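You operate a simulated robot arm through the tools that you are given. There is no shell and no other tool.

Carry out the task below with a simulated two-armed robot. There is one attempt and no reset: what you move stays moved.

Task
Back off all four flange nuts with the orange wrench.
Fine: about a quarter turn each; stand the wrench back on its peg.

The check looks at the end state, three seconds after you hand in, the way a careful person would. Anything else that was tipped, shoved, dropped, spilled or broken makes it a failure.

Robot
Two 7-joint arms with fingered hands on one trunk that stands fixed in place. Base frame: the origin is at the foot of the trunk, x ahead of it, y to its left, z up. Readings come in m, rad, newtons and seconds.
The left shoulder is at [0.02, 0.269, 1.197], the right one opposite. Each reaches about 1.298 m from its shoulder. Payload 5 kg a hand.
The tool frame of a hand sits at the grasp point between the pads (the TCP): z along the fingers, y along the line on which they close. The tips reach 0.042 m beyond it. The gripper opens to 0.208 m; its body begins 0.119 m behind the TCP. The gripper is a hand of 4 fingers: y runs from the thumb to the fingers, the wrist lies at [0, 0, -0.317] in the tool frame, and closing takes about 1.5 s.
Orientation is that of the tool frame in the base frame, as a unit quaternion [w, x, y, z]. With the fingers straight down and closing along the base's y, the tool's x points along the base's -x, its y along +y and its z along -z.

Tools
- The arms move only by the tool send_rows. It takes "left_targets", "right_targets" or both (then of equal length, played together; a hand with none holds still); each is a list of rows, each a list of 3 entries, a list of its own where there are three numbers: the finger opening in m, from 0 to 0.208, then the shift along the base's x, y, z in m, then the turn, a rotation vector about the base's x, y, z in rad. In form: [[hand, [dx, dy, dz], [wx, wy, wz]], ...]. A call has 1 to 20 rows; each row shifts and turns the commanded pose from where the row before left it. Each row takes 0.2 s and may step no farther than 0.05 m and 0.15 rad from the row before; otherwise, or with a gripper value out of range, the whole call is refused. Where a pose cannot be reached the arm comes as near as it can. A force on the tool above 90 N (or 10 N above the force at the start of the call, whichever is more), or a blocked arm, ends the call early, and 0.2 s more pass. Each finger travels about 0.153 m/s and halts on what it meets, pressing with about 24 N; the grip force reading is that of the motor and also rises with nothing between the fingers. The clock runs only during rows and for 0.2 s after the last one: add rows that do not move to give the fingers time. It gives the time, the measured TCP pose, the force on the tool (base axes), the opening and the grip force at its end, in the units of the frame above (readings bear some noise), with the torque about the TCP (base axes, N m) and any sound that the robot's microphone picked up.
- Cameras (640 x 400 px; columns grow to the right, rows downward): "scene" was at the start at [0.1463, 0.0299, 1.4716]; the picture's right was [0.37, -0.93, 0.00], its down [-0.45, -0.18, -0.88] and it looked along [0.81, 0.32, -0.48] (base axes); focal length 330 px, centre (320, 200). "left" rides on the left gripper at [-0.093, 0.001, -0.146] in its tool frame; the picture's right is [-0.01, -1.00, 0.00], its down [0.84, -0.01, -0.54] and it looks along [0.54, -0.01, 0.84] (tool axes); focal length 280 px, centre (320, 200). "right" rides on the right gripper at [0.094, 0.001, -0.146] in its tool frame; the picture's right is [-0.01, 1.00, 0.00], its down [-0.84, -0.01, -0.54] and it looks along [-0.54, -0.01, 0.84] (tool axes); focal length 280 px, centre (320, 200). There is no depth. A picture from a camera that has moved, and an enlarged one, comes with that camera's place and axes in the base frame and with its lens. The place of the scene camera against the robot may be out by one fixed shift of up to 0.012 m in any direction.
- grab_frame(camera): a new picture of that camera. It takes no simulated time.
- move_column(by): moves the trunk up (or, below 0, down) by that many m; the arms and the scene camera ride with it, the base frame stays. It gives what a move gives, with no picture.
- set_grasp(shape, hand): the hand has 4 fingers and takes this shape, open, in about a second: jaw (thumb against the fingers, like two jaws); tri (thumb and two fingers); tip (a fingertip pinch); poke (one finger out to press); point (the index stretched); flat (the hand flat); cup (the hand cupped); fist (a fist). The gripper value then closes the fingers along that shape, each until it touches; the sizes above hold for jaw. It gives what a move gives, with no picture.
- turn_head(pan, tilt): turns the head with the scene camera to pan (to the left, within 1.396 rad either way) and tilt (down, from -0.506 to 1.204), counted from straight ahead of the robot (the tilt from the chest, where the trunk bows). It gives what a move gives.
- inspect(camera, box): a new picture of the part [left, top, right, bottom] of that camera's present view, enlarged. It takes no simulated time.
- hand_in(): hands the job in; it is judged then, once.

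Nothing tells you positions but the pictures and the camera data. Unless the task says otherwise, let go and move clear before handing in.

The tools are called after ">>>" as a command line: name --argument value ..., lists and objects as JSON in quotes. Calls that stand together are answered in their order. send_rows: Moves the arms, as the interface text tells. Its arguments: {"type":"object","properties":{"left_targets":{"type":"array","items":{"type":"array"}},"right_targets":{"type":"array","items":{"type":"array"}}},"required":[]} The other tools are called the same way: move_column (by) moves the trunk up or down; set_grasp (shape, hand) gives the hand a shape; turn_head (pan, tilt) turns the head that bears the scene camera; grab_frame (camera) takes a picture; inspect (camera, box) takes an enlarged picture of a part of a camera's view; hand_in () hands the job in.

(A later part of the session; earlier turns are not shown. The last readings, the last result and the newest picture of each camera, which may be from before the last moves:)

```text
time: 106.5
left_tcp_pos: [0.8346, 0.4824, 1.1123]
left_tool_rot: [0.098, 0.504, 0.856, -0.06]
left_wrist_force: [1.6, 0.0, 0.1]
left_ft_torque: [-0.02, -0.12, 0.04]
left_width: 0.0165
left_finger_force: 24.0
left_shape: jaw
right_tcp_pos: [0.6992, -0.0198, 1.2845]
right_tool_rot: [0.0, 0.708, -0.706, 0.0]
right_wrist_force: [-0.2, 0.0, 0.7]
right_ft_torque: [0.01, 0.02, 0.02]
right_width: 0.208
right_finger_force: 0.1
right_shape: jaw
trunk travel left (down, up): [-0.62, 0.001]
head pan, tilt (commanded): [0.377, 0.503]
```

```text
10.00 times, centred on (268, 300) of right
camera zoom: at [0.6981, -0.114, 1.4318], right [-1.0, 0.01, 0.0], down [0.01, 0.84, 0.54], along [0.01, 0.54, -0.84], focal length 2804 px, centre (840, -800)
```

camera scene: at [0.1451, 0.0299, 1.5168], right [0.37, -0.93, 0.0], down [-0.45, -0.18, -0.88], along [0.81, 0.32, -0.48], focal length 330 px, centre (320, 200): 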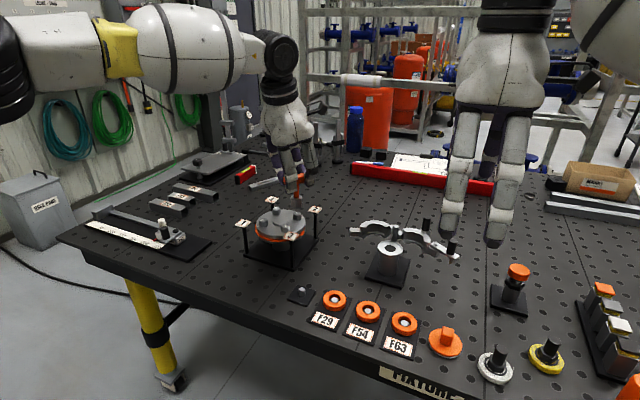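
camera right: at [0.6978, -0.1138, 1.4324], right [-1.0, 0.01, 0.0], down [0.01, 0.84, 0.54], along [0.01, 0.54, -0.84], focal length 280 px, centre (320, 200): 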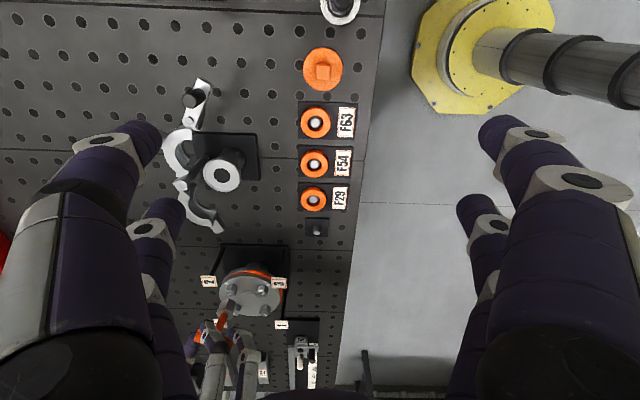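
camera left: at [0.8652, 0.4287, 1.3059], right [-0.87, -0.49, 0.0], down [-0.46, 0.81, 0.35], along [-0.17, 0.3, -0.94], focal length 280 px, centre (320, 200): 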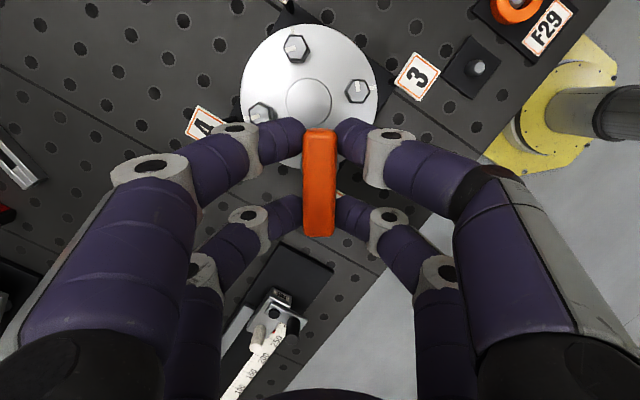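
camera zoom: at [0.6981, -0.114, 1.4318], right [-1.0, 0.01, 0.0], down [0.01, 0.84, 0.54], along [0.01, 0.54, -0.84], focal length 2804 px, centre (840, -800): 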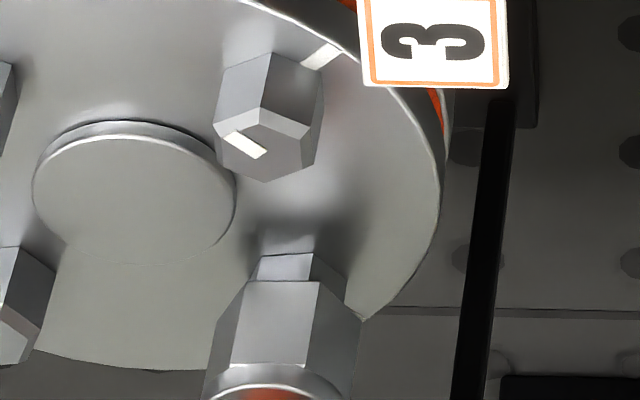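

Engaged on nut 1. Seating and turning the first 30°, watching the gasket.

>>> send_rows --left_targets '[[0.0, [0, 0, -0.004], [0, 0, 0]], [0.0, [0, 0, -0.003], [0, 0, 0]], [0.0, [-0.00041, -0.00035, 0], [0, 0, 0.1309]], [0.0, [-0.00035, -0.00041, 0], [0, 0, 0.1309]], [0.0, [-0.00029, -0.00045, 0], [0, 0, 0.1309]], [0.0, [-0.00023, -0.00048, 0], [0, 0, 0.1309]], [0.0, [0, 0, 0], [0, 0, 0]]]'

>>> inspect --camera "scene" --box '[235, 180, 325, 255]'

>>> inspect --camera "right" --box '[205, 260, 305, 340]'

```text
time: 108.1
left_tcp_pos: [0.8344, 0.4798, 1.1054]
left_tool_rot: [0.11, 0.264, 0.958, -0.034]
left_wrist_force: [-2.8, -0.9, 1.6]
left_ft_torque: [0.01, 0.15, -0.07]
left_width: 0.0166
left_finger_force: 24.1
left_shape: jaw
right_tcp_pos: [0.6987, -0.0184, 1.2855]
right_tool_rot: [0.0, 0.708, -0.706, 0.0]
right_wrist_force: [-0.1, -0.6, 0.5]
right_ft_torque: [-0.01, 0.02, 0.02]
right_width: 0.2081
right_finger_force: 0.0
right_shape: jaw
trunk travel left (down, up): [-0.62, 0.001]
head pan, tilt (commanded): [0.377, 0.503]
```

```text
5.33 times, centred on (280, 218) of scene
camera zoom: at [0.1454, 0.0299, 1.5167], right [0.37, -0.93, 0.0], down [-0.45, -0.18, -0.88], along [0.81, 0.32, -0.48], focal length 1763 px, centre (533, 107)
```

zoom: 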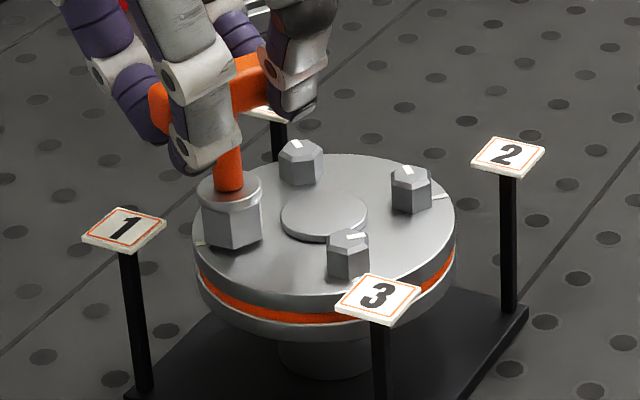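

```text
5.00 times, centred on (255, 300) of right
camera zoom: at [0.6978, -0.1137, 1.432], right [-1.0, 0.01, 0.0], down [0.01, 0.84, 0.54], along [0.01, 0.54, -0.84], focal length 1402 px, centre (645, -300)
```

zoom: 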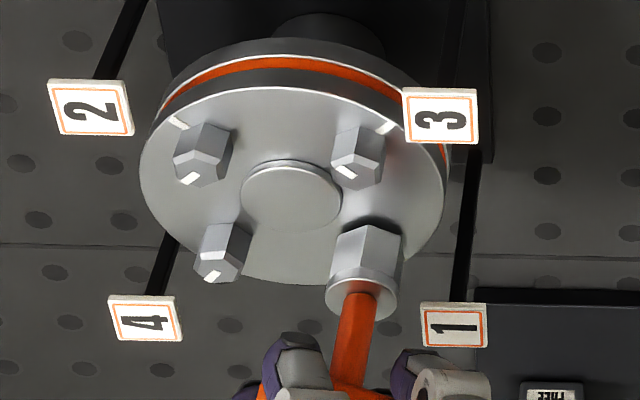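

The gasket stays calm and forces are low. Continuing nut 1.

>>> send_rows --left_targets '[[0.0, [-0.0003, -0.0006, 0], [0, 0, 0.1309]], [0.0, [-0.0002, -0.0006, 0], [0, 0, 0.1309]], [0.0, [-3e-05, -0.00054, 0], [0, 0, 0.1309]], [0.0, [4e-05, -0.00053, 0], [0, 0, 0.1309]], [0.0, [0, 0, 0], [0, 0, 0]]]'

```text
time: 109.3
left_tcp_pos: [0.8345, 0.4784, 1.1055]
left_tool_rot: [0.115, 0.008, 0.993, -0.004]
left_wrist_force: [-4.9, -1.5, 0.3]
left_ft_torque: [-0.06, 0.4, -0.07]
left_width: 0.0163
left_finger_force: 23.8
left_shape: jaw
right_tcp_pos: [0.6974, -0.0195, 1.2852]
right_tool_rot: [0.001, 0.708, -0.706, 0.001]
right_wrist_force: [-0.2, -0.1, -0.1]
right_ft_torque: [0.0, 0.03, 0.0]
right_width: 0.2081
right_finger_force: 0.0
right_shape: jaw
trunk travel left (down, up): [-0.62, 0.001]
head pan, tilt (commanded): [0.377, 0.503]
```

>>> send_rows --left_targets '[[0.0, [-0.0006, -0.0007, 0], [0, 0, 0.1309]], [0.0, [-0.0003, -0.0006, 0], [0, 0, 0.1309]], [0.0, [0, 0, 0], [0, 0, 0]]]'

```text
time: 110.1
left_tcp_pos: [0.8329, 0.4764, 1.1057]
left_tool_rot: [0.115, -0.12, 0.986, 0.011]
left_wrist_force: [-1.3, -1.2, -0.1]
left_ft_torque: [-0.09, 0.16, -0.07]
left_width: 0.0166
left_finger_force: 24.2
left_shape: jaw
right_tcp_pos: [0.6992, -0.0208, 1.285]
right_tool_rot: [-0.001, 0.708, -0.706, -0.001]
right_wrist_force: [0.1, 0.8, -0.5]
right_ft_torque: [0.01, -0.01, 0.02]
right_width: 0.2081
right_finger_force: 0.0
right_shape: jaw
trunk travel left (down, up): [-0.62, 0.001]
head pan, tilt (commanded): [0.377, 0.503]
```

>>> send_rows --left_targets '[[0.0, [0.0001, -0.0005, 0], [0, 0, 0.1309]], [0.0, [0.0002, -0.0005, 0], [0, 0, 0.1309]], [0.0, [0, 0, 0], [0, 0, 0]]]'

>>> inspect --camera "scene" --box '[235, 180, 325, 255]'

```text
time: 110.9
left_tcp_pos: [0.8335, 0.4754, 1.105]
left_tool_rot: [0.112, -0.249, 0.962, 0.025]
left_wrist_force: [-0.2, -2.2, 0.4]
left_ft_torque: [-0.12, 0.02, -0.03]
left_width: 0.0165
left_finger_force: 24.1
left_shape: jaw
right_tcp_pos: [0.7001, -0.0198, 1.286]
right_tool_rot: [0.0, 0.709, -0.705, 0.0]
right_wrist_force: [-0.1, -1.3, 0.1]
right_ft_torque: [0.0, -0.02, -0.03]
right_width: 0.2078
right_finger_force: 0.1
right_shape: jaw
trunk travel left (down, up): [-0.62, 0.001]
head pan, tilt (commanded): [0.377, 0.503]
```

```text
5.33 times, centred on (280, 218) of scene
camera zoom: at [0.1458, 0.0298, 1.5167], right [0.37, -0.93, 0.0], down [-0.45, -0.18, -0.88], along [0.81, 0.32, -0.48], focal length 1763 px, centre (533, 107)
```

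zoom: 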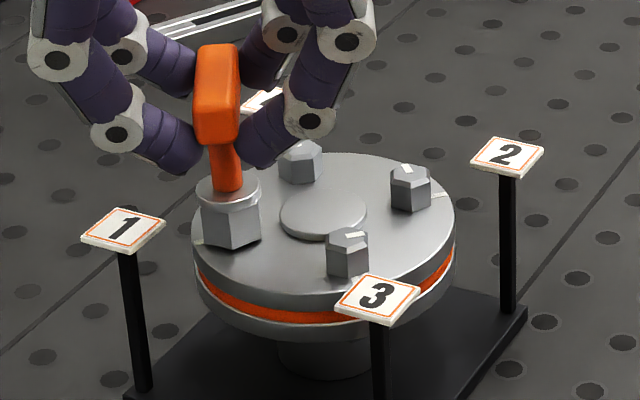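

>>> send_rows --left_targets '[[0.0, [0.0001, -0.0003, 0], [0, 0, 0.07]], [0.0, [0, 0.0001, 0], [0, 0, -0.04]], [0.0, [0, 0, 0.008], [0, 0, 0]], [0.0, [0, 0, 0.012], [0, 0, 0]], [0.0, [0, 0, 0.014], [0, 0, 0]], [0.0, [0, 0, 0.004], [0, 0, 0]], [0.0, [0, 0, 0], [0, 0, 0]]]'

>>> inspect --camera "scene" --box '[250, 190, 310, 240]'

>>> inspect --camera "right" --box '[235, 265, 285, 325]'

>>> inspect --camera "left" --box '[230, 10, 430, 170]'

```text
time: 112.5
left_tcp_pos: [0.834, 0.475, 1.1421]
left_tool_rot: [0.112, -0.263, 0.958, 0.027]
left_wrist_force: [-0.4, -0.5, -1.9]
left_ft_torque: [0.0, 0.01, 0.0]
left_width: 0.0165
left_finger_force: 24.3
left_shape: jaw
right_tcp_pos: [0.6995, -0.0201, 1.2848]
right_tool_rot: [0.0, 0.708, -0.706, 0.0]
right_wrist_force: [-0.7, -0.2, 0.5]
right_ft_torque: [0.0, -0.02, -0.05]
right_width: 0.2078
right_finger_force: 0.2
right_shape: jaw
trunk travel left (down, up): [-0.62, 0.001]
head pan, tilt (commanded): [0.377, 0.503]
```

```text
8.00 times, centred on (280, 215) of scene
camera zoom: at [0.1457, 0.0299, 1.5167], right [0.37, -0.93, 0.0], down [-0.45, -0.18, -0.88], along [0.81, 0.32, -0.48], focal length 2644 px, centre (640, 80)
```

zoom: 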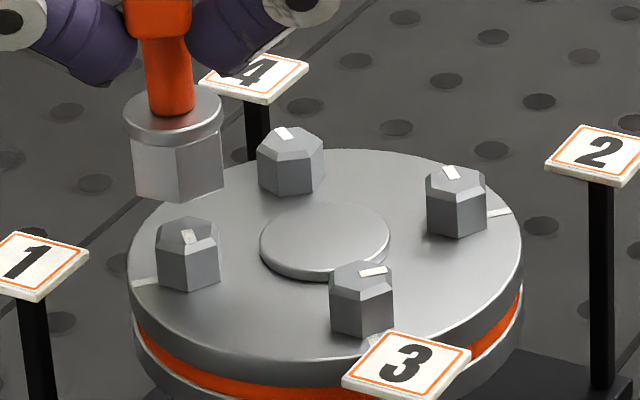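

```text
6.67 times, centred on (260, 295) of right
camera zoom: at [0.6981, -0.1139, 1.4318], right [-1.0, 0.01, 0.0], down [0.01, 0.84, 0.54], along [0.01, 0.54, -0.84], focal length 1869 px, centre (720, -433)
```

zoom: 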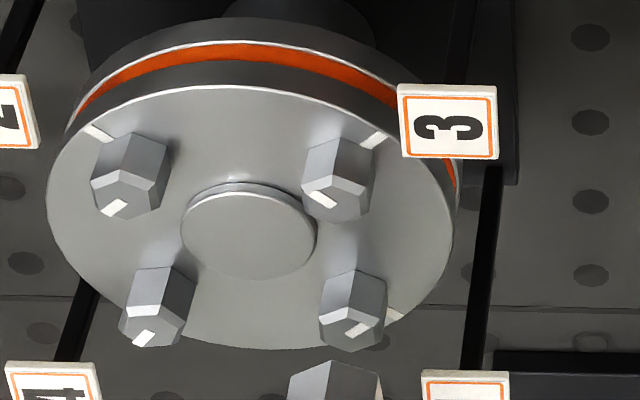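

```text
2.50 times, centred on (330, 90) of left
camera zoom: at [0.8818, 0.5078, 1.3051], right [0.52, -0.85, 0.01], down [-0.81, -0.49, 0.33], along [-0.28, -0.18, -0.94], focal length 701 px, centre (295, 475)
```

zoom: 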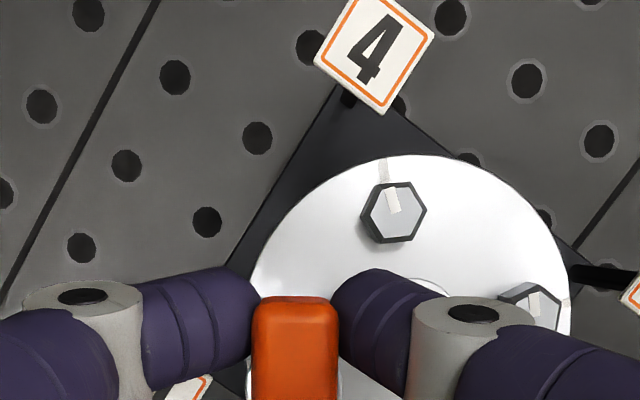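

Nut 1 is at roughly 88°. Last is nut 4, the farthest; I'll use shorter bites in the comfortable yaw range. Moving over it at the 177° index.

>>> send_rows --left_targets '[[0.0, [0.0142, -0.0005, 0], [0, 0, -0.1106]], [0.0, [0.0142, -0.0005, 0], [0, 0, -0.1106]], [0.0, [0.0142, -0.0005, 0], [0, 0, -0.1106]], [0.0, [0.0142, -0.0005, 0], [0, 0, -0.1106]], [0.0, [0.0141, -0.0004, 0], [0, 0, -0.1106]], [0.0, [0, 0, 0], [0, 0, 0]]]'

>>> inspect --camera "scene" --box '[262, 180, 302, 220]'

>>> inspect --camera "right" --box '[214, 290, 254, 335]'

>>> inspect --camera "left" --box '[230, 60, 430, 250]'

```text
time: 113.9
left_tcp_pos: [0.9036, 0.4724, 1.1436]
left_tool_rot: [0.115, 0.009, 0.993, -0.004]
left_wrist_force: [-0.4, 0.4, -1.9]
left_ft_torque: [0.03, 0.0, -0.04]
left_width: 0.0163
left_finger_force: 23.8
left_shape: jaw
right_tcp_pos: [0.7003, -0.0204, 1.2849]
right_tool_rot: [0.0, 0.708, -0.706, 0.001]
right_wrist_force: [0.7, -0.8, 1.1]
right_ft_torque: [0.02, -0.04, -0.01]
right_width: 0.2077
right_finger_force: 0.1
right_shape: jaw
trunk travel left (down, up): [-0.62, 0.001]
head pan, tilt (commanded): [0.377, 0.503]
```

```text
10.00 times, centred on (282, 200) of scene
camera zoom: at [0.1452, 0.0298, 1.5168], right [0.37, -0.93, 0.0], down [-0.45, -0.18, -0.88], along [0.81, 0.32, -0.48], focal length 3305 px, centre (700, 200)
```

zoom: 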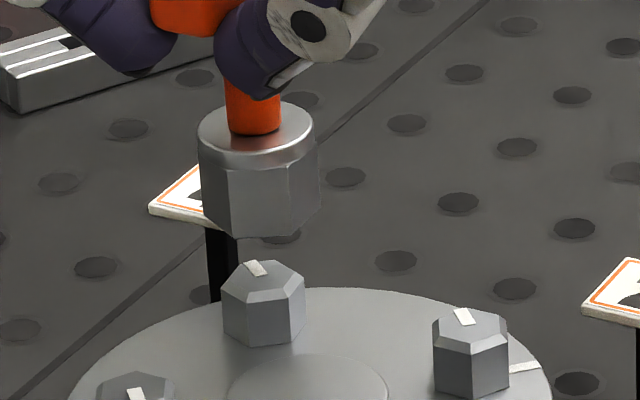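

```text
8.89 times, centred on (234, 312) of right
camera zoom: at [0.6977, -0.114, 1.4323], right [-1.0, 0.01, 0.0], down [0.01, 0.84, 0.54], along [0.01, 0.54, -0.84], focal length 2492 px, centre (1084, -800)
```

zoom: 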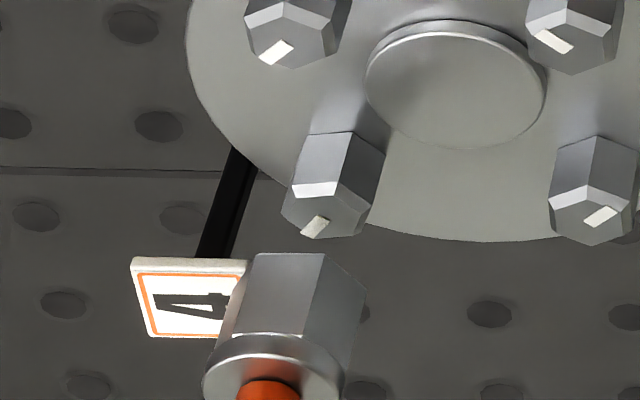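

```text
2.11 times, centred on (330, 155) of left
camera zoom: at [0.9612, 0.4749, 1.3061], right [-0.01, -1.0, 0.01], down [-0.94, 0.01, 0.33], along [-0.33, -0.01, -0.94], focal length 590 px, centre (299, 295)
```

zoom: 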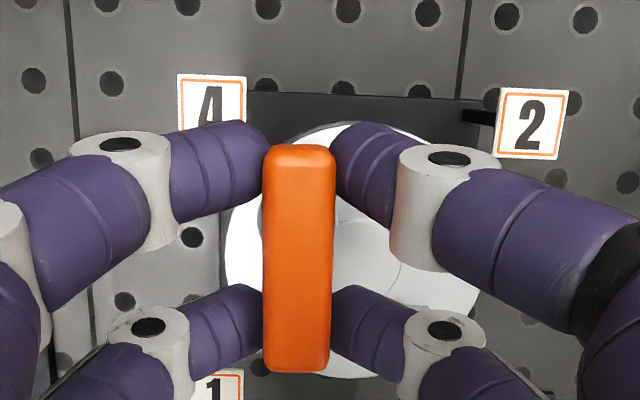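

>>> send_rows --left_targets '[[0.0, [0.0012, 0.0003, 0], [0, 0.015, 0]], [0.0, [0.0011, 0.0003, 0], [0, 0.015, 0]], [0.0, [0, 0, -0.01], [0, 0, 0]], [0.0, [0, 0, -0.006], [0, 0, 0]], [0.0, [0, 0, 0], [0, 0, 0]]]'

>>> inspect --camera "scene" --box '[262, 180, 302, 220]'

>>> inspect --camera "right" --box '[214, 284, 254, 329]'

```text
time: 115.1
left_tcp_pos: [0.9043, 0.4755, 1.1268]
left_tool_rot: [0.099, 0.009, 0.995, -0.005]
left_wrist_force: [0.3, -1.0, -1.7]
left_ft_torque: [0.0, 0.02, -0.02]
left_width: 0.0165
left_finger_force: 23.9
left_shape: jaw
right_tcp_pos: [0.6996, -0.0194, 1.2848]
right_tool_rot: [0.0, 0.708, -0.706, 0.0]
right_wrist_force: [-1.1, 0.1, 0.1]
right_ft_torque: [-0.02, 0.02, -0.01]
right_width: 0.2077
right_finger_force: 0.1
right_shape: jaw
trunk travel left (down, up): [-0.62, 0.001]
head pan, tilt (commanded): [0.377, 0.503]
```

```text
10.00 times, centred on (282, 200) of scene
camera zoom: at [0.1458, 0.03, 1.5167], right [0.37, -0.93, 0.0], down [-0.45, -0.18, -0.88], along [0.81, 0.32, -0.48], focal length 3305 px, centre (700, 200)
```

zoom: 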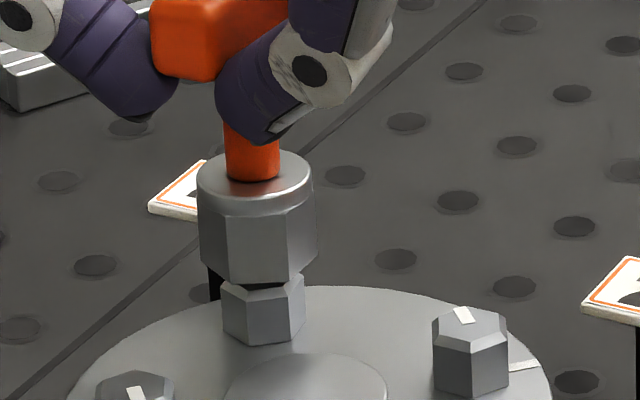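

```text
8.89 times, centred on (234, 306) of right
camera zoom: at [0.6982, -0.1138, 1.4318], right [-1.0, 0.01, 0.0], down [0.01, 0.84, 0.54], along [0.01, 0.54, -0.84], focal length 2492 px, centre (1084, -747)
```

zoom: 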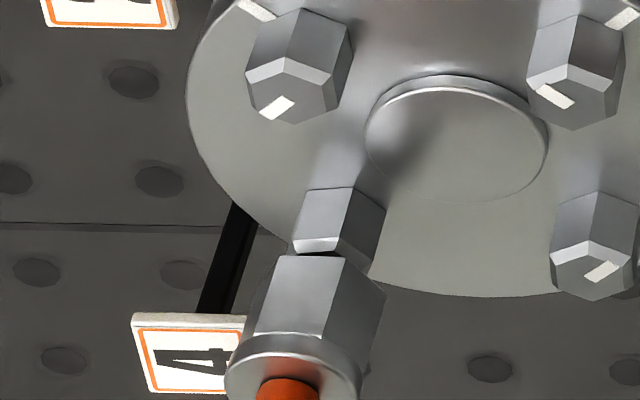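

>>> send_rows --left_targets '[[0.0, [0.0002, -0.0006, 0], [0, 0, 0]], [0.0, [0, 0, -0.006], [0, 0, 0]], [0.0, [0, 0, -0.004], [0, 0, 0]], [0.0, [0, 0, -0.004], [0, 0, 0]], [0.0, [0, 0, 0], [0, 0, 0]]]'

>>> inspect --camera "scene" --box '[262, 180, 302, 220]'

```text
time: 116.3
left_tcp_pos: [0.9063, 0.4727, 1.1116]
left_tool_rot: [0.099, 0.009, 0.995, -0.004]
left_wrist_force: [2.1, -0.3, -3.0]
left_ft_torque: [-0.03, -0.35, 0.02]
left_width: 0.0166
left_finger_force: 24.1
left_shape: jaw
right_tcp_pos: [0.6983, -0.0202, 1.2851]
right_tool_rot: [0.0, 0.708, -0.706, 0.0]
right_wrist_force: [0.5, 0.5, -0.6]
right_ft_torque: [0.05, -0.1, 0.0]
right_width: 0.2077
right_finger_force: 0.0
right_shape: jaw
trunk travel left (down, up): [-0.62, 0.001]
head pan, tilt (commanded): [0.377, 0.503]
```

```text
10.00 times, centred on (282, 200) of scene
camera zoom: at [0.1454, 0.0298, 1.5166], right [0.37, -0.93, 0.0], down [-0.45, -0.18, -0.88], along [0.81, 0.32, -0.48], focal length 3305 px, centre (700, 200)
```

zoom: 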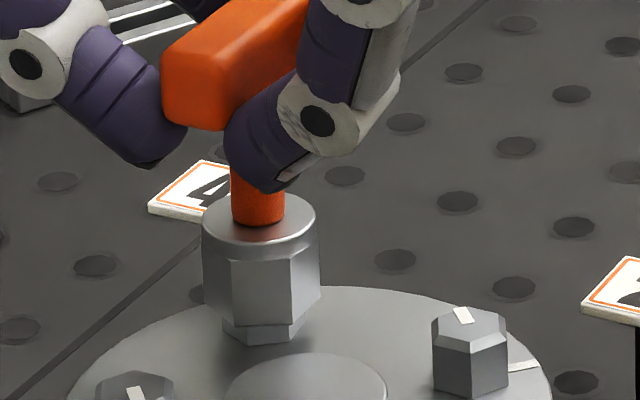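

Engaged on nut 4. Seating and turning in small steps, checking reach.

>>> send_rows --left_targets '[[0.0, [-0.0003, 0.0001, -0.003], [0, 0, 0]], [0.0, [0, 0, -0.003], [0, 0, 0]], [0.0, [0.00025, -0.0006, 0], [0, 0, 0.1309]], [0.0, [0.00032, -0.00058, 0], [0, 0, 0.1309]], [0.0, [0, 0, 0], [0, 0, 0]]]'

```text
time: 117.5
left_tcp_pos: [0.906, 0.4733, 1.107]
left_tool_rot: [0.099, -0.121, 0.988, 0.009]
left_wrist_force: [0.0, 0.1, -0.4]
left_ft_torque: [0.06, -0.11, -0.04]
left_width: 0.0166
left_finger_force: 24.2
left_shape: jaw
right_tcp_pos: [0.7001, -0.0199, 1.2855]
right_tool_rot: [0.0, 0.707, -0.707, 0.0]
right_wrist_force: [0.3, 0.3, -0.2]
right_ft_torque: [0.01, -0.03, -0.01]
right_width: 0.2079
right_finger_force: 0.1
right_shape: jaw
trunk travel left (down, up): [-0.62, 0.001]
head pan, tilt (commanded): [0.377, 0.503]
```

>>> send_rows --left_targets '[[0.0, [0.00039, -0.00052, 0], [0, 0, 0.1309]]]'

```text
time: 117.9
left_tcp_pos: [0.9058, 0.4717, 1.106]
left_tool_rot: [0.099, -0.186, 0.977, 0.015]
left_wrist_force: [1.3, 2.0, -0.8]
left_ft_torque: [0.23, -0.21, -0.06]
left_width: 0.0166
left_finger_force: 24.0
left_shape: jaw
right_tcp_pos: [0.6975, -0.02, 1.2847]
right_tool_rot: [0.001, 0.708, -0.706, 0.0]
right_wrist_force: [0.0, 0.1, 0.1]
right_ft_torque: [0.01, -0.01, -0.01]
right_width: 0.208
right_finger_force: 0.0
right_shape: jaw
trunk travel left (down, up): [-0.62, 0.001]
head pan, tilt (commanded): [0.377, 0.503]
```

>>> send_rows --left_targets '[[0.0, [0.0003, -0.0002, 0], [0, 0, 0.07]]]'

>>> inspect --camera "scene" --box '[250, 175, 320, 240]'

>>> inspect --camera "right" --box '[205, 260, 305, 340]'

```text
time: 118.3
left_tcp_pos: [0.9057, 0.4716, 1.1063]
left_tool_rot: [0.099, -0.22, 0.97, 0.018]
left_wrist_force: [0.6, 3.0, -0.9]
left_ft_torque: [0.28, -0.21, -0.04]
left_width: 0.0167
left_finger_force: 24.3
left_shape: jaw
right_tcp_pos: [0.6996, -0.0204, 1.2859]
right_tool_rot: [0.0, 0.708, -0.706, 0.0]
right_wrist_force: [0.5, -0.1, -0.2]
right_ft_torque: [0.0, -0.01, 0.0]
right_width: 0.2079
right_finger_force: 0.0
right_shape: jaw
trunk travel left (down, up): [-0.62, 0.001]
head pan, tilt (commanded): [0.377, 0.503]
```

```text
6.15 times, centred on (285, 208) of scene
camera zoom: at [0.1458, 0.0302, 1.5167], right [0.37, -0.93, 0.0], down [-0.45, -0.18, -0.88], along [0.81, 0.32, -0.48], focal length 2034 px, centre (535, 154)
```

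zoom: 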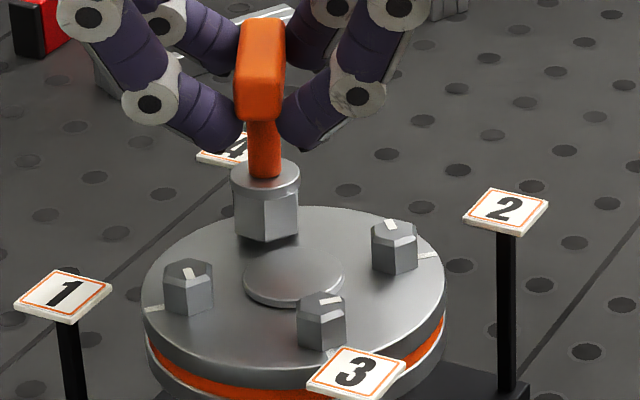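

```text
5.00 times, centred on (255, 300) of right
camera zoom: at [0.6983, -0.1136, 1.4318], right [-1.0, 0.01, 0.0], down [0.01, 0.84, 0.54], along [0.01, 0.54, -0.84], focal length 1402 px, centre (645, -300)
```

zoom: 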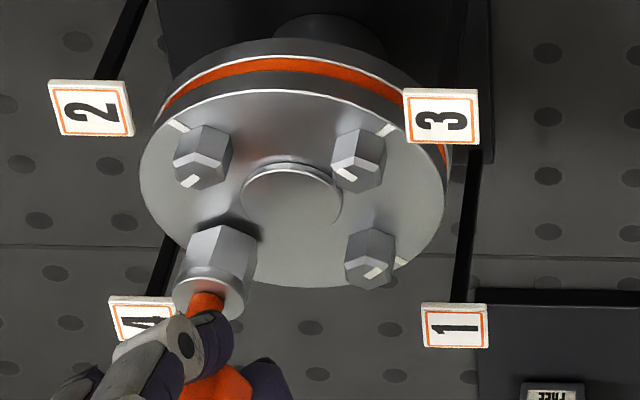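

Good. Relieving, lifting, and re-indexing back 60° for the second bite on nut 4.

>>> send_rows --left_targets '[[0.0, [0, 0.0002, 0], [0, 0, -0.04]], [0.0, [0, 0, 0.008], [0, 0, 0]], [0.0, [0, 0, 0.012], [0, 0, 0]], [0.0, [0, 0, 0.014], [0, 0, 0]], [0.0, [0, 0.0007, 0], [0, 0, -0.1309]], [0.0, [0, 0.0007, 0], [0, 0, -0.1309]], [0.0, [0, 0.0007, 0], [0, 0, -0.1309]], [0.0, [0, 0.0007, 0], [0, 0, -0.1309]], [0.0, [0, 0.0007, 0], [0, 0, -0.1309]], [0.0, [0, 0.0007, 0], [0, 0, -0.1309]], [0.0, [-0.0001, 0.0007, 0], [0, 0, -0.1309]], [0.0, [-0.0002, 0.0007, 0], [0, 0, -0.1309]], [0.0, [0, 0, 0], [0, 0, 0]]]'

>>> inspect --camera "scene" --box '[262, 180, 302, 220]'

>>> inspect --camera "right" --box '[214, 288, 254, 333]'

```text
time: 121.1
left_tcp_pos: [0.9065, 0.478, 1.1407]
left_tool_rot: [0.094, 0.314, 0.944, -0.035]
left_wrist_force: [-1.1, 0.3, -3.2]
left_ft_torque: [0.01, 0.02, 0.01]
left_width: 0.0167
left_finger_force: 24.1
left_shape: jaw
right_tcp_pos: [0.699, -0.0195, 1.285]
right_tool_rot: [0.0, 0.709, -0.706, 0.0]
right_wrist_force: [0.2, 0.0, -0.6]
right_ft_torque: [0.01, -0.02, 0.0]
right_width: 0.2079
right_finger_force: 0.0
right_shape: jaw
trunk travel left (down, up): [-0.62, 0.001]
head pan, tilt (commanded): [0.377, 0.503]
```

```text
10.00 times, centred on (282, 200) of scene
camera zoom: at [0.1458, 0.0299, 1.5167], right [0.37, -0.93, 0.0], down [-0.45, -0.18, -0.88], along [0.81, 0.32, -0.48], focal length 3305 px, centre (700, 200)
```

zoom: 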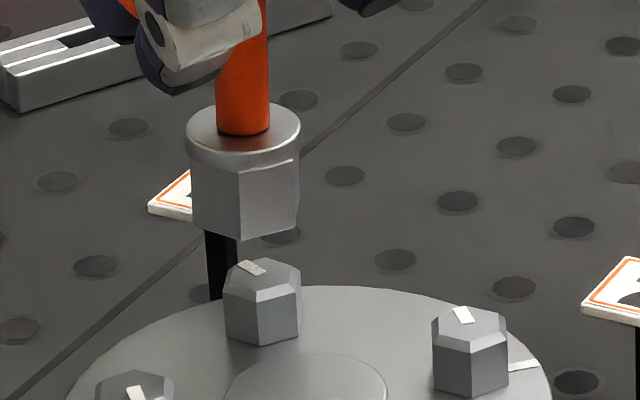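

```text
8.89 times, centred on (234, 310) of right
camera zoom: at [0.6982, -0.1139, 1.4318], right [-1.0, 0.01, 0.0], down [0.01, 0.84, 0.54], along [0.01, 0.54, -0.84], focal length 2492 px, centre (1084, -782)
```

zoom: 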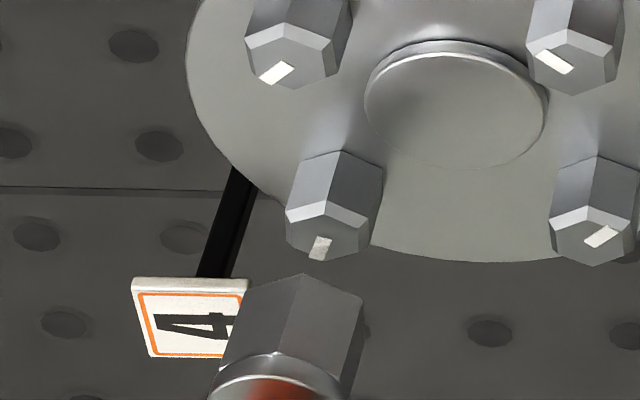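

The wrench needs a small pitch correction (I over-corrected earlier because of a view bias). Fixing pitch and position, then lowering.

>>> send_rows --left_targets '[[0.0, [-0.002, -0.0002, 0], [-0.0135, -0.018, 0]], [0.0, [-0.002, -0.0003, 0], [-0.0135, -0.018, 0]], [0.0, [0, 0, -0.008], [0, 0, 0]], [0.0, [0, 0, -0.004], [0, 0, 0]], [0.0, [0, 0, 0], [0, 0, 0]]]'

>>> inspect --camera "scene" --box '[262, 180, 302, 220]'

>>> inspect --camera "right" --box '[214, 284, 254, 329]'

```text
time: 122.3
left_tcp_pos: [0.9027, 0.4769, 1.1281]
left_tool_rot: [0.114, 0.315, 0.941, -0.043]
left_wrist_force: [0.2, -0.4, -2.2]
left_ft_torque: [-0.01, 0.01, -0.01]
left_width: 0.0165
left_finger_force: 23.4
left_shape: jaw
right_tcp_pos: [0.7002, -0.0195, 1.2842]
right_tool_rot: [0.0, 0.708, -0.706, 0.0]
right_wrist_force: [-0.3, 1.0, 0.6]
right_ft_torque: [-0.01, 0.05, 0.01]
right_width: 0.208
right_finger_force: 0.0
right_shape: jaw
trunk travel left (down, up): [-0.62, 0.001]
head pan, tilt (commanded): [0.377, 0.503]
```

```text
10.00 times, centred on (282, 200) of scene
camera zoom: at [0.1461, 0.03, 1.5166], right [0.37, -0.93, 0.0], down [-0.45, -0.18, -0.88], along [0.81, 0.32, -0.48], focal length 3305 px, centre (700, 200)
```

zoom: 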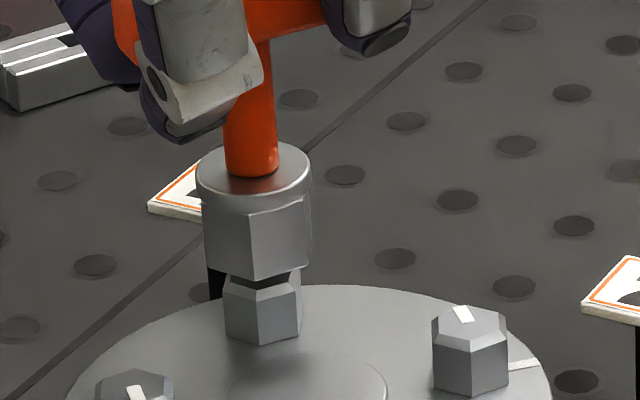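

```text
8.89 times, centred on (234, 306) of right
camera zoom: at [0.6985, -0.1138, 1.4317], right [-1.0, 0.01, 0.0], down [0.01, 0.84, 0.54], along [0.01, 0.54, -0.84], focal length 2492 px, centre (1084, -747)
```

zoom: 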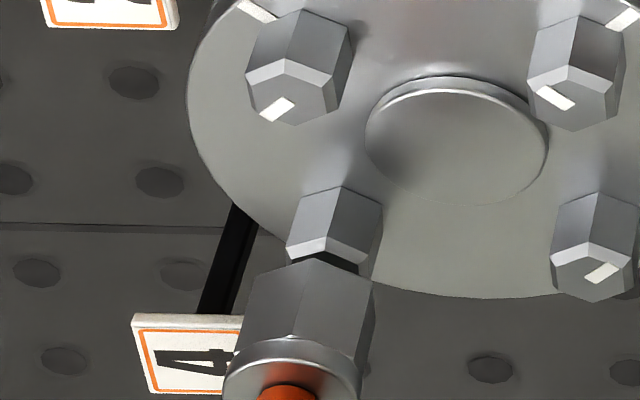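

Alignment is good. Lowering onto nut 4.

>>> send_rows --left_targets '[[0.0, [0.0002, -0.0002, -0.006], [0, 0, 0]], [0.0, [0, 0, -0.004], [0, 0, 0]], [0.0, [0, 0, -0.004], [0, 0, 0]], [0.0, [0, 0, 0], [0, 0, 0]]]'

>>> inspect --camera "scene" --box '[262, 180, 302, 220]'

```text
time: 123.3
left_tcp_pos: [0.9028, 0.476, 1.1148]
left_tool_rot: [0.115, 0.314, 0.942, -0.042]
left_wrist_force: [0.1, 1.7, -1.4]
left_ft_torque: [0.13, 0.04, 0.0]
left_width: 0.0168
left_finger_force: 24.0
left_shape: jaw
right_tcp_pos: [0.7003, -0.0203, 1.2849]
right_tool_rot: [0.0, 0.708, -0.706, 0.0]
right_wrist_force: [0.1, 0.3, -0.2]
right_ft_torque: [-0.01, 0.0, 0.01]
right_width: 0.2081
right_finger_force: 0.0
right_shape: jaw
trunk travel left (down, up): [-0.62, 0.001]
head pan, tilt (commanded): [0.377, 0.503]
```

```text
10.00 times, centred on (282, 200) of scene
camera zoom: at [0.1455, 0.03, 1.5167], right [0.37, -0.93, 0.0], down [-0.45, -0.18, -0.88], along [0.81, 0.32, -0.48], focal length 3305 px, centre (700, 200)
```

zoom: 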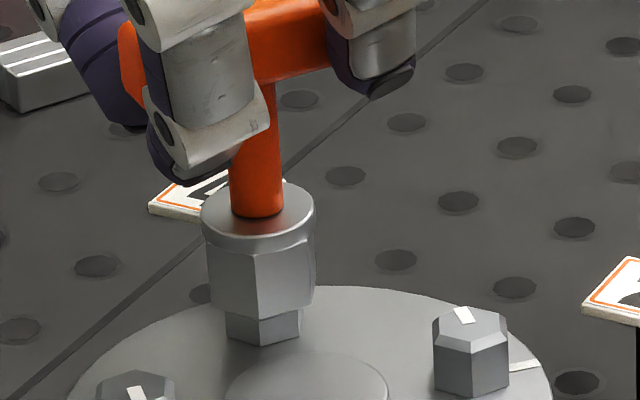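

>>> send_rows --left_targets '[[0.0, [0, 0, -0.004], [0, 0, 0]], [0.0, [0, 0, -0.003], [0, 0, 0]], [0.0, [-0.00021, -0.0008, 0], [0, 0, 0.1309]], [0.0, [-0.0001, -0.00082, 0], [0, 0, 0.1309]], [0.0, [1e-05, -0.00082, 0], [0, 0, 0.1309]], [0.0, [0.00011, -0.00082, 0], [0, 0, 0.1309]], [0.0, [0, 0, 0], [0, 0, 0]]]'

```text
time: 124.9
left_tcp_pos: [0.9022, 0.4738, 1.108]
left_tool_rot: [0.122, 0.059, 0.991, -0.011]
left_wrist_force: [-2.7, 0.4, -4.9]
left_ft_torque: [0.0, 0.23, -0.04]
left_width: 0.0169
left_finger_force: 24.0
left_shape: jaw
right_tcp_pos: [0.6995, -0.02, 1.2852]
right_tool_rot: [-0.001, 0.708, -0.706, 0.0]
right_wrist_force: [-0.1, -0.9, 0.1]
right_ft_torque: [0.01, -0.04, 0.02]
right_width: 0.2077
right_finger_force: 0.1
right_shape: jaw
trunk travel left (down, up): [-0.62, 0.001]
head pan, tilt (commanded): [0.377, 0.503]
```

>>> send_rows --left_targets '[[0.0, [-0.0001, -0.0008, 0], [0, 0, 0.1309]], [0.0, [0.0001, -0.00076, 0], [0, 0, 0.1309]], [0.0, [0.0003, -0.00071, 0], [0, 0, 0.1309]]]'

>>> inspect --camera "scene" --box '[250, 175, 320, 240]'

```text
time: 125.7
left_tcp_pos: [0.9033, 0.4712, 1.1079]
left_tool_rot: [0.121, -0.136, 0.983, 0.013]
left_wrist_force: [-1.1, 0.2, -5.6]
left_ft_torque: [-0.07, 0.23, -0.05]
left_width: 0.0164
left_finger_force: 23.8
left_shape: jaw
right_tcp_pos: [0.6987, -0.0206, 1.2859]
right_tool_rot: [0.0, 0.708, -0.706, 0.0]
right_wrist_force: [0.2, -0.5, -0.1]
right_ft_torque: [0.03, -0.01, -0.01]
right_width: 0.2079
right_finger_force: 0.0
right_shape: jaw
trunk travel left (down, up): [-0.62, 0.001]
head pan, tilt (commanded): [0.377, 0.503]
```

```text
6.15 times, centred on (285, 208) of scene
camera zoom: at [0.1459, 0.0299, 1.5166], right [0.37, -0.93, 0.0], down [-0.45, -0.18, -0.88], along [0.81, 0.32, -0.48], focal length 2034 px, centre (535, 154)
```

zoom: 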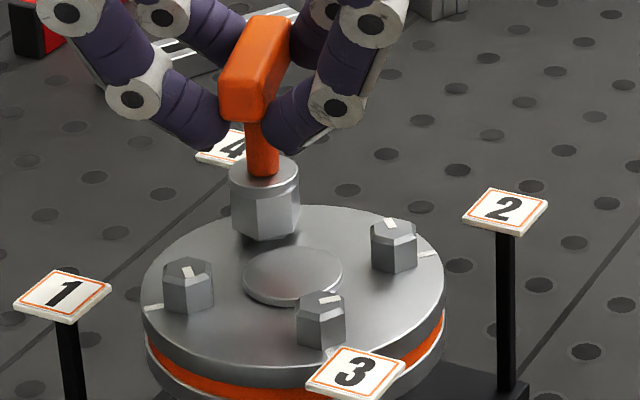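

>>> send_rows --left_targets '[[0.0, [0.0004, -0.0006, 0], [0, 0, 0.1309]]]'

>>> send_rows --left_targets '[[0.0, [0.0003, -0.0003, 0], [0, 0, 0.07]]]'

```text
time: 126.1
left_tcp_pos: [0.9037, 0.4715, 1.1084]
left_tool_rot: [0.12, -0.2, 0.972, 0.021]
left_wrist_force: [-2.0, -1.3, -4.4]
left_ft_torque: [-0.16, 0.26, -0.07]
left_width: 0.0166
left_finger_force: 23.8
left_shape: jaw
right_tcp_pos: [0.6982, -0.019, 1.2847]
right_tool_rot: [0.0, 0.708, -0.706, 0.0]
right_wrist_force: [0.3, -0.1, -0.2]
right_ft_torque: [0.01, 0.01, 0.01]
right_width: 0.2079
right_finger_force: 0.0
right_shape: jaw
trunk travel left (down, up): [-0.62, 0.001]
head pan, tilt (commanded): [0.377, 0.503]
```

```text
time: 126.5
left_tcp_pos: [0.9048, 0.4704, 1.1073]
left_tool_rot: [0.119, -0.233, 0.965, 0.026]
left_wrist_force: [-1.5, -0.4, -2.3]
left_ft_torque: [-0.09, 0.2, -0.07]
left_width: 0.0165
left_finger_force: 23.8
left_shape: jaw
right_tcp_pos: [0.6983, -0.0205, 1.285]
right_tool_rot: [0.0, 0.708, -0.706, 0.0]
right_wrist_force: [0.0, -0.3, -0.1]
right_ft_torque: [0.01, -0.03, -0.01]
right_width: 0.2081
right_finger_force: 0.1
right_shape: jaw
trunk travel left (down, up): [-0.62, 0.001]
head pan, tilt (commanded): [0.377, 0.503]
```

>>> send_rows --left_targets '[[0.0, [0.0003, -0.0002, 0], [0, 0, 0.05]]]'

>>> send_rows --left_targets '[[0.0, [-0.0002, 0.0002, 0], [0, 0, -0.045]], [0.0, [0, 0, 0.008], [0, 0, 0]], [0.0, [0, 0, 0.012], [0, 0, 0]], [0.0, [-0.002, 0, 0.014], [0, 0, 0]], [0.0, [-0.012, -0.004, 0.006], [0, 0, 0]], [0.0, [0, 0, 0], [0, 0, 0]]]'

>>> inspect --camera "scene" --box '[250, 185, 315, 240]'

>>> inspect --camera "right" --box '[210, 265, 290, 330]'

>>> grab_frame --camera "left"

```text
time: 126.9
left_tcp_pos: [0.9044, 0.4713, 1.109]
left_tool_rot: [0.119, -0.257, 0.959, 0.028]
left_wrist_force: [-2.3, 0.5, -1.7]
left_ft_torque: [-0.07, 0.25, -0.03]
left_width: 0.0165
left_finger_force: 23.6
left_shape: jaw
right_tcp_pos: [0.6985, -0.0188, 1.2856]
right_tool_rot: [0.0, 0.708, -0.706, 0.0]
right_wrist_force: [-0.6, -0.1, 0.3]
right_ft_torque: [-0.03, -0.02, 0.03]
right_width: 0.2079
right_finger_force: 0.1
right_shape: jaw
trunk travel left (down, up): [-0.62, 0.001]
head pan, tilt (commanded): [0.377, 0.503]
```

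```text
time: 128.3
left_tcp_pos: [0.8911, 0.4649, 1.1469]
left_tool_rot: [0.12, -0.235, 0.964, 0.025]
left_wrist_force: [0.5, 0.2, -1.8]
left_ft_torque: [-0.02, 0.06, 0.0]
left_width: 0.0168
left_finger_force: 24.1
left_shape: jaw
right_tcp_pos: [0.7003, -0.019, 1.2846]
right_tool_rot: [-0.001, 0.708, -0.706, 0.0]
right_wrist_force: [0.0, -0.3, 0.2]
right_ft_torque: [0.01, 0.08, -0.02]
right_width: 0.2079
right_finger_force: 0.1
right_shape: jaw
trunk travel left (down, up): [-0.62, 0.001]
head pan, tilt (commanded): [0.377, 0.503]
```

```text
7.27 times, centred on (282, 212) of scene
camera zoom: at [0.1465, 0.0302, 1.5165], right [0.37, -0.93, 0.0], down [-0.45, -0.18, -0.88], along [0.81, 0.32, -0.48], focal length 2404 px, centre (593, 109)
```

zoom: 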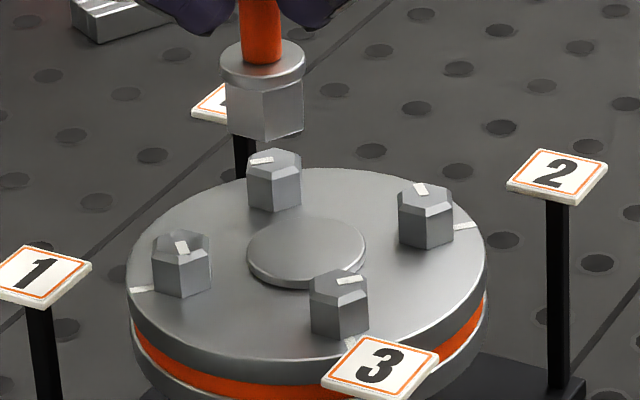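

```text
6.15 times, centred on (250, 298) of right
camera zoom: at [0.6989, -0.1136, 1.4313], right [-1.0, 0.01, 0.0], down [0.01, 0.84, 0.54], along [0.01, 0.54, -0.84], focal length 1726 px, centre (751, -400)
```

zoom: 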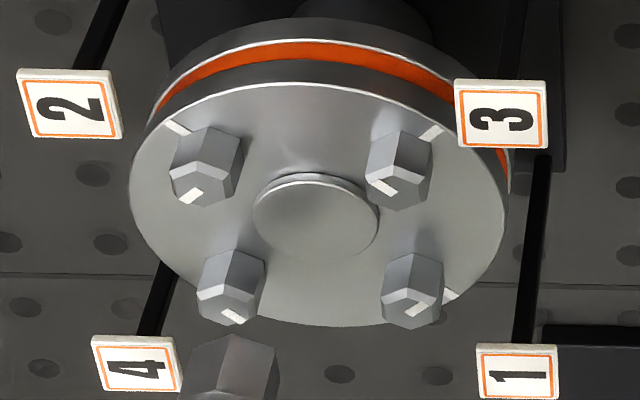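

```text
taken
camera left: at [0.9395, 0.4936, 1.3113], right [0.47, -0.88, 0.01], down [-0.84, -0.45, 0.32], along [-0.28, -0.16, -0.95], focal length 280 px, centre (320, 200)
```

left: 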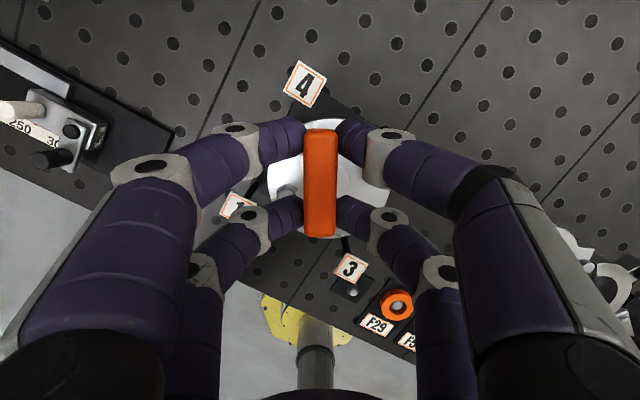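

All four marks now stand about a quarter turn from their flange marks and the gasket is even. I'll carry the wrench up and back over its peg.

>>> send_rows --left_targets '[[0.0, [-0.005, -0.004, 0.015], [0, 0, 0]], [0.0, [-0.01, -0.009, 0.015], [0, 0, 0]], [0.0, [-0.0287, -0.0258, 0], [0, 0, 0]], [0.0, [-0.0287, -0.0258, 0], [0, 0, 0]], [0.0, [-0.0287, -0.0258, 0], [0, 0, 0]], [0.0, [-0.0287, -0.0258, 0], [0, 0, 0]], [0.0, [-0.0287, -0.0258, 0], [0, 0, 0]], [0.0, [-0.0287, -0.0262, 0], [0, 0, 0]], [0.0, [0, 0, 0], [0, 0, 0]]]'

>>> inspect --camera "scene" --box '[260, 190, 350, 310]'

>>> grab_frame --camera "right"

>>> grab_frame --camera "left"

```text
time: 130.3
left_tcp_pos: [0.7042, 0.2977, 1.1758]
left_tool_rot: [0.119, -0.237, 0.964, 0.026]
left_wrist_force: [-0.2, 0.6, -2.8]
left_ft_torque: [-0.04, 0.05, -0.01]
left_width: 0.0166
left_finger_force: 24.4
left_shape: jaw
right_tcp_pos: [0.6993, -0.0204, 1.2847]
right_tool_rot: [0.0, 0.708, -0.706, 0.001]
right_wrist_force: [-0.1, 0.5, 0.0]
right_ft_torque: [-0.07, 0.05, -0.03]
right_width: 0.208
right_finger_force: 0.2
right_shape: jaw
trunk travel left (down, up): [-0.62, 0.001]
head pan, tilt (commanded): [0.377, 0.503]
```

```text
3.33 times, centred on (305, 250) of scene
camera zoom: at [0.146, 0.0304, 1.5166], right [0.37, -0.93, 0.0], down [-0.45, -0.18, -0.88], along [0.81, 0.32, -0.48], focal length 1102 px, centre (370, 33)
```

zoom: 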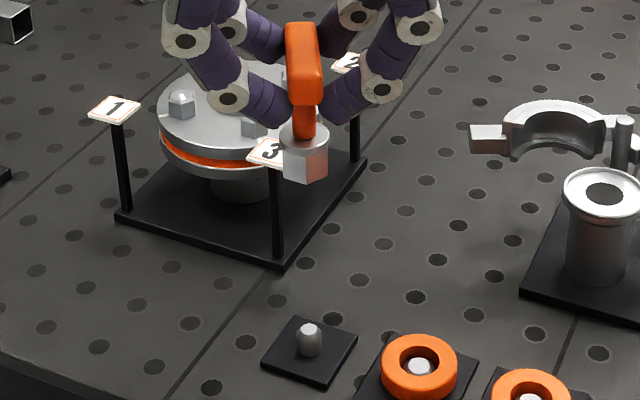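

```text
taken
camera right: at [0.6985, -0.1132, 1.4316], right [-1.0, 0.01, 0.0], down [0.01, 0.84, 0.54], along [0.01, 0.54, -0.84], focal length 280 px, centre (320, 200)
```

right: 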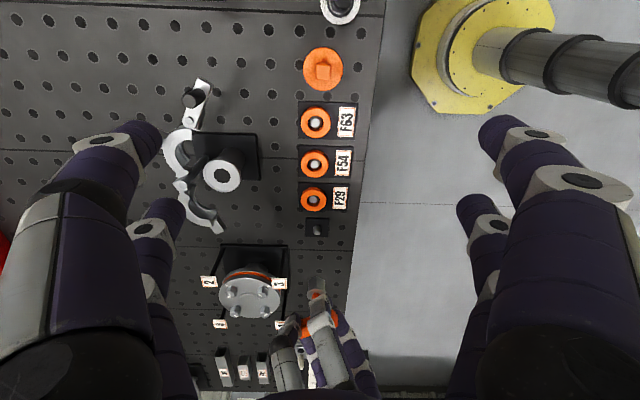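

```text
taken
camera left: at [0.7527, 0.326, 1.3402], right [0.47, -0.88, 0.01], down [-0.84, -0.45, 0.32], along [-0.28, -0.16, -0.95], focal length 280 px, centre (320, 200)
```

left: 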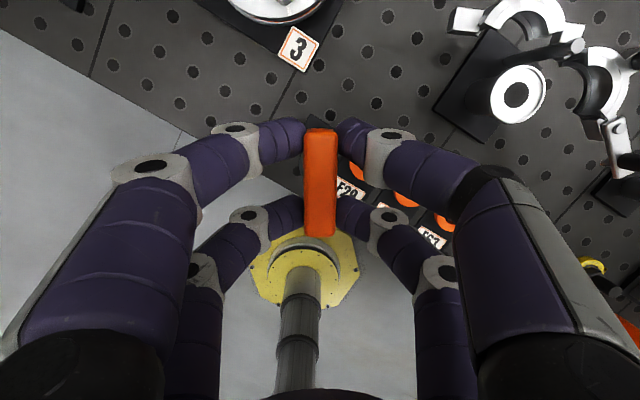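

>>> send_rows --left_targets '[[0.0, [0, 0, -0.035], [0, 0, 0]], [0.0, [0, 0, -0.035], [0, 0, 0]], [0.0, [0, 0, -0.03], [0, 0, 0]], [0.0, [0, 0, 0], [0, 0, 0]]]'

>>> inspect --camera "scene" --box '[276, 240, 326, 300]'

>>> inspect --camera "right" --box '[285, 200, 345, 270]'

```text
time: 131.3
left_tcp_pos: [0.7006, 0.2973, 1.0793]
left_tool_rot: [0.12, -0.236, 0.964, 0.025]
left_wrist_force: [-1.5, 0.2, -2.0]
left_ft_torque: [0.03, 0.0, -0.03]
left_width: 0.0164
left_finger_force: 24.1
left_shape: jaw
right_tcp_pos: [0.6974, -0.0189, 1.2858]
right_tool_rot: [0.0, 0.708, -0.706, 0.0]
right_wrist_force: [-1.0, -0.8, 0.5]
right_ft_torque: [0.01, -0.08, -0.02]
right_width: 0.208
right_finger_force: 0.0
right_shape: jaw
trunk travel left (down, up): [-0.62, 0.001]
head pan, tilt (commanded): [0.377, 0.503]
```

```text
6.67 times, centred on (301, 270) of scene
camera zoom: at [0.1448, 0.0296, 1.5169], right [0.37, -0.93, 0.0], down [-0.45, -0.18, -0.88], along [0.82, 0.32, -0.48], focal length 2203 px, centre (447, -267)
```

zoom: 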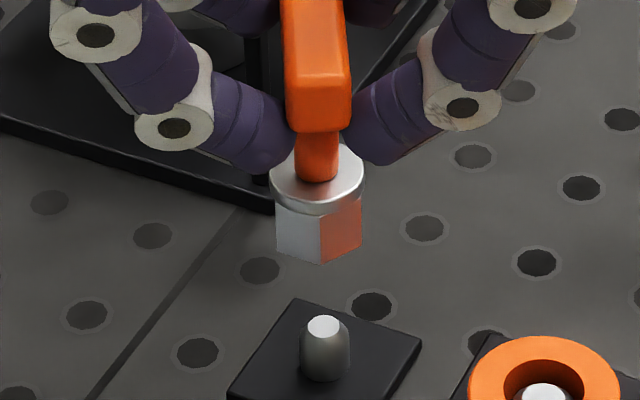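

```text
5.71 times, centred on (315, 235) of right
camera zoom: at [0.6972, -0.1142, 1.4326], right [-1.0, 0.01, 0.0], down [0.01, 0.84, 0.54], along [0.01, 0.54, -0.84], focal length 1602 px, centre (349, 0)
```

zoom: 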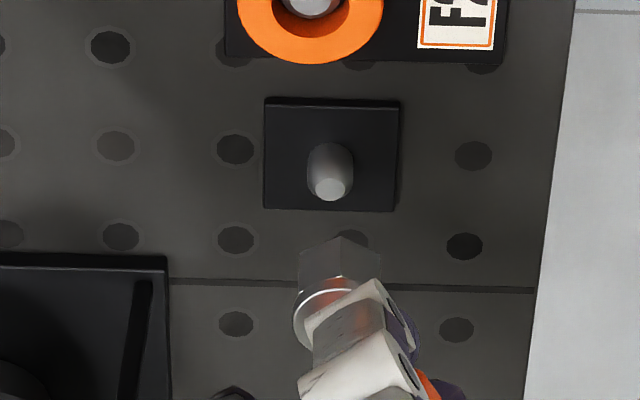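

>>> send_rows --left_targets '[[0.0, [0.0031, 0.0005, 0], [0, 0, 0]], [0.0, [0, 0, -0.015], [0, 0, 0]], [0.0, [0, 0, -0.01], [0, 0, 0]], [0.0, [0, 0, 0], [0, 0, 0]]]'

>>> inspect --camera "scene" --box '[276, 250, 326, 300]'

>>> inspect --camera "right" --box '[295, 210, 335, 250]'

```text
time: 132.3
left_tcp_pos: [0.7055, 0.2983, 1.052]
left_tool_rot: [0.119, -0.235, 0.964, 0.026]
left_wrist_force: [-0.2, -0.4, -2.2]
left_ft_torque: [0.0, 0.04, -0.03]
left_width: 0.0163
left_finger_force: 23.8
left_shape: jaw
right_tcp_pos: [0.6991, -0.019, 1.2852]
right_tool_rot: [0.0, 0.708, -0.706, 0.0]
right_wrist_force: [0.2, 0.8, 0.1]
right_ft_torque: [-0.03, -0.01, 0.03]
right_width: 0.2078
right_finger_force: 0.0
right_shape: jaw
trunk travel left (down, up): [-0.62, 0.001]
head pan, tilt (commanded): [0.377, 0.503]
```

```text
8.00 times, centred on (301, 275) of scene
camera zoom: at [0.146, 0.03, 1.5167], right [0.37, -0.93, 0.0], down [-0.45, -0.18, -0.88], along [0.81, 0.32, -0.48], focal length 2644 px, centre (472, -400)
```

zoom: 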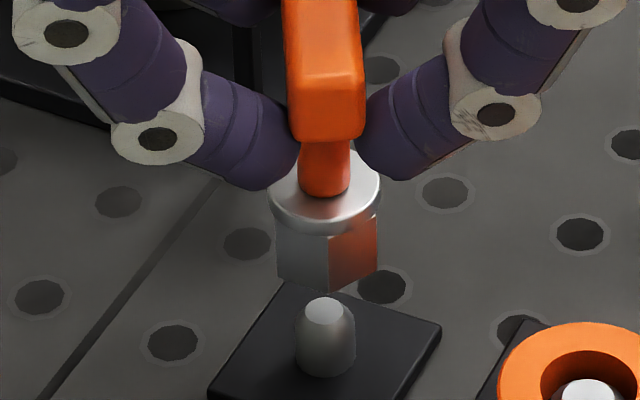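

```text
10.00 times, centred on (315, 230) of right
camera zoom: at [0.6984, -0.1138, 1.4318], right [-1.0, 0.01, 0.0], down [0.01, 0.84, 0.54], along [0.01, 0.54, -0.84], focal length 2804 px, centre (370, -100)
```

zoom: 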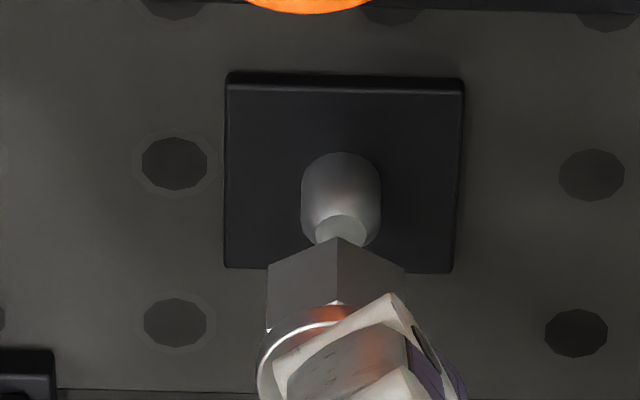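

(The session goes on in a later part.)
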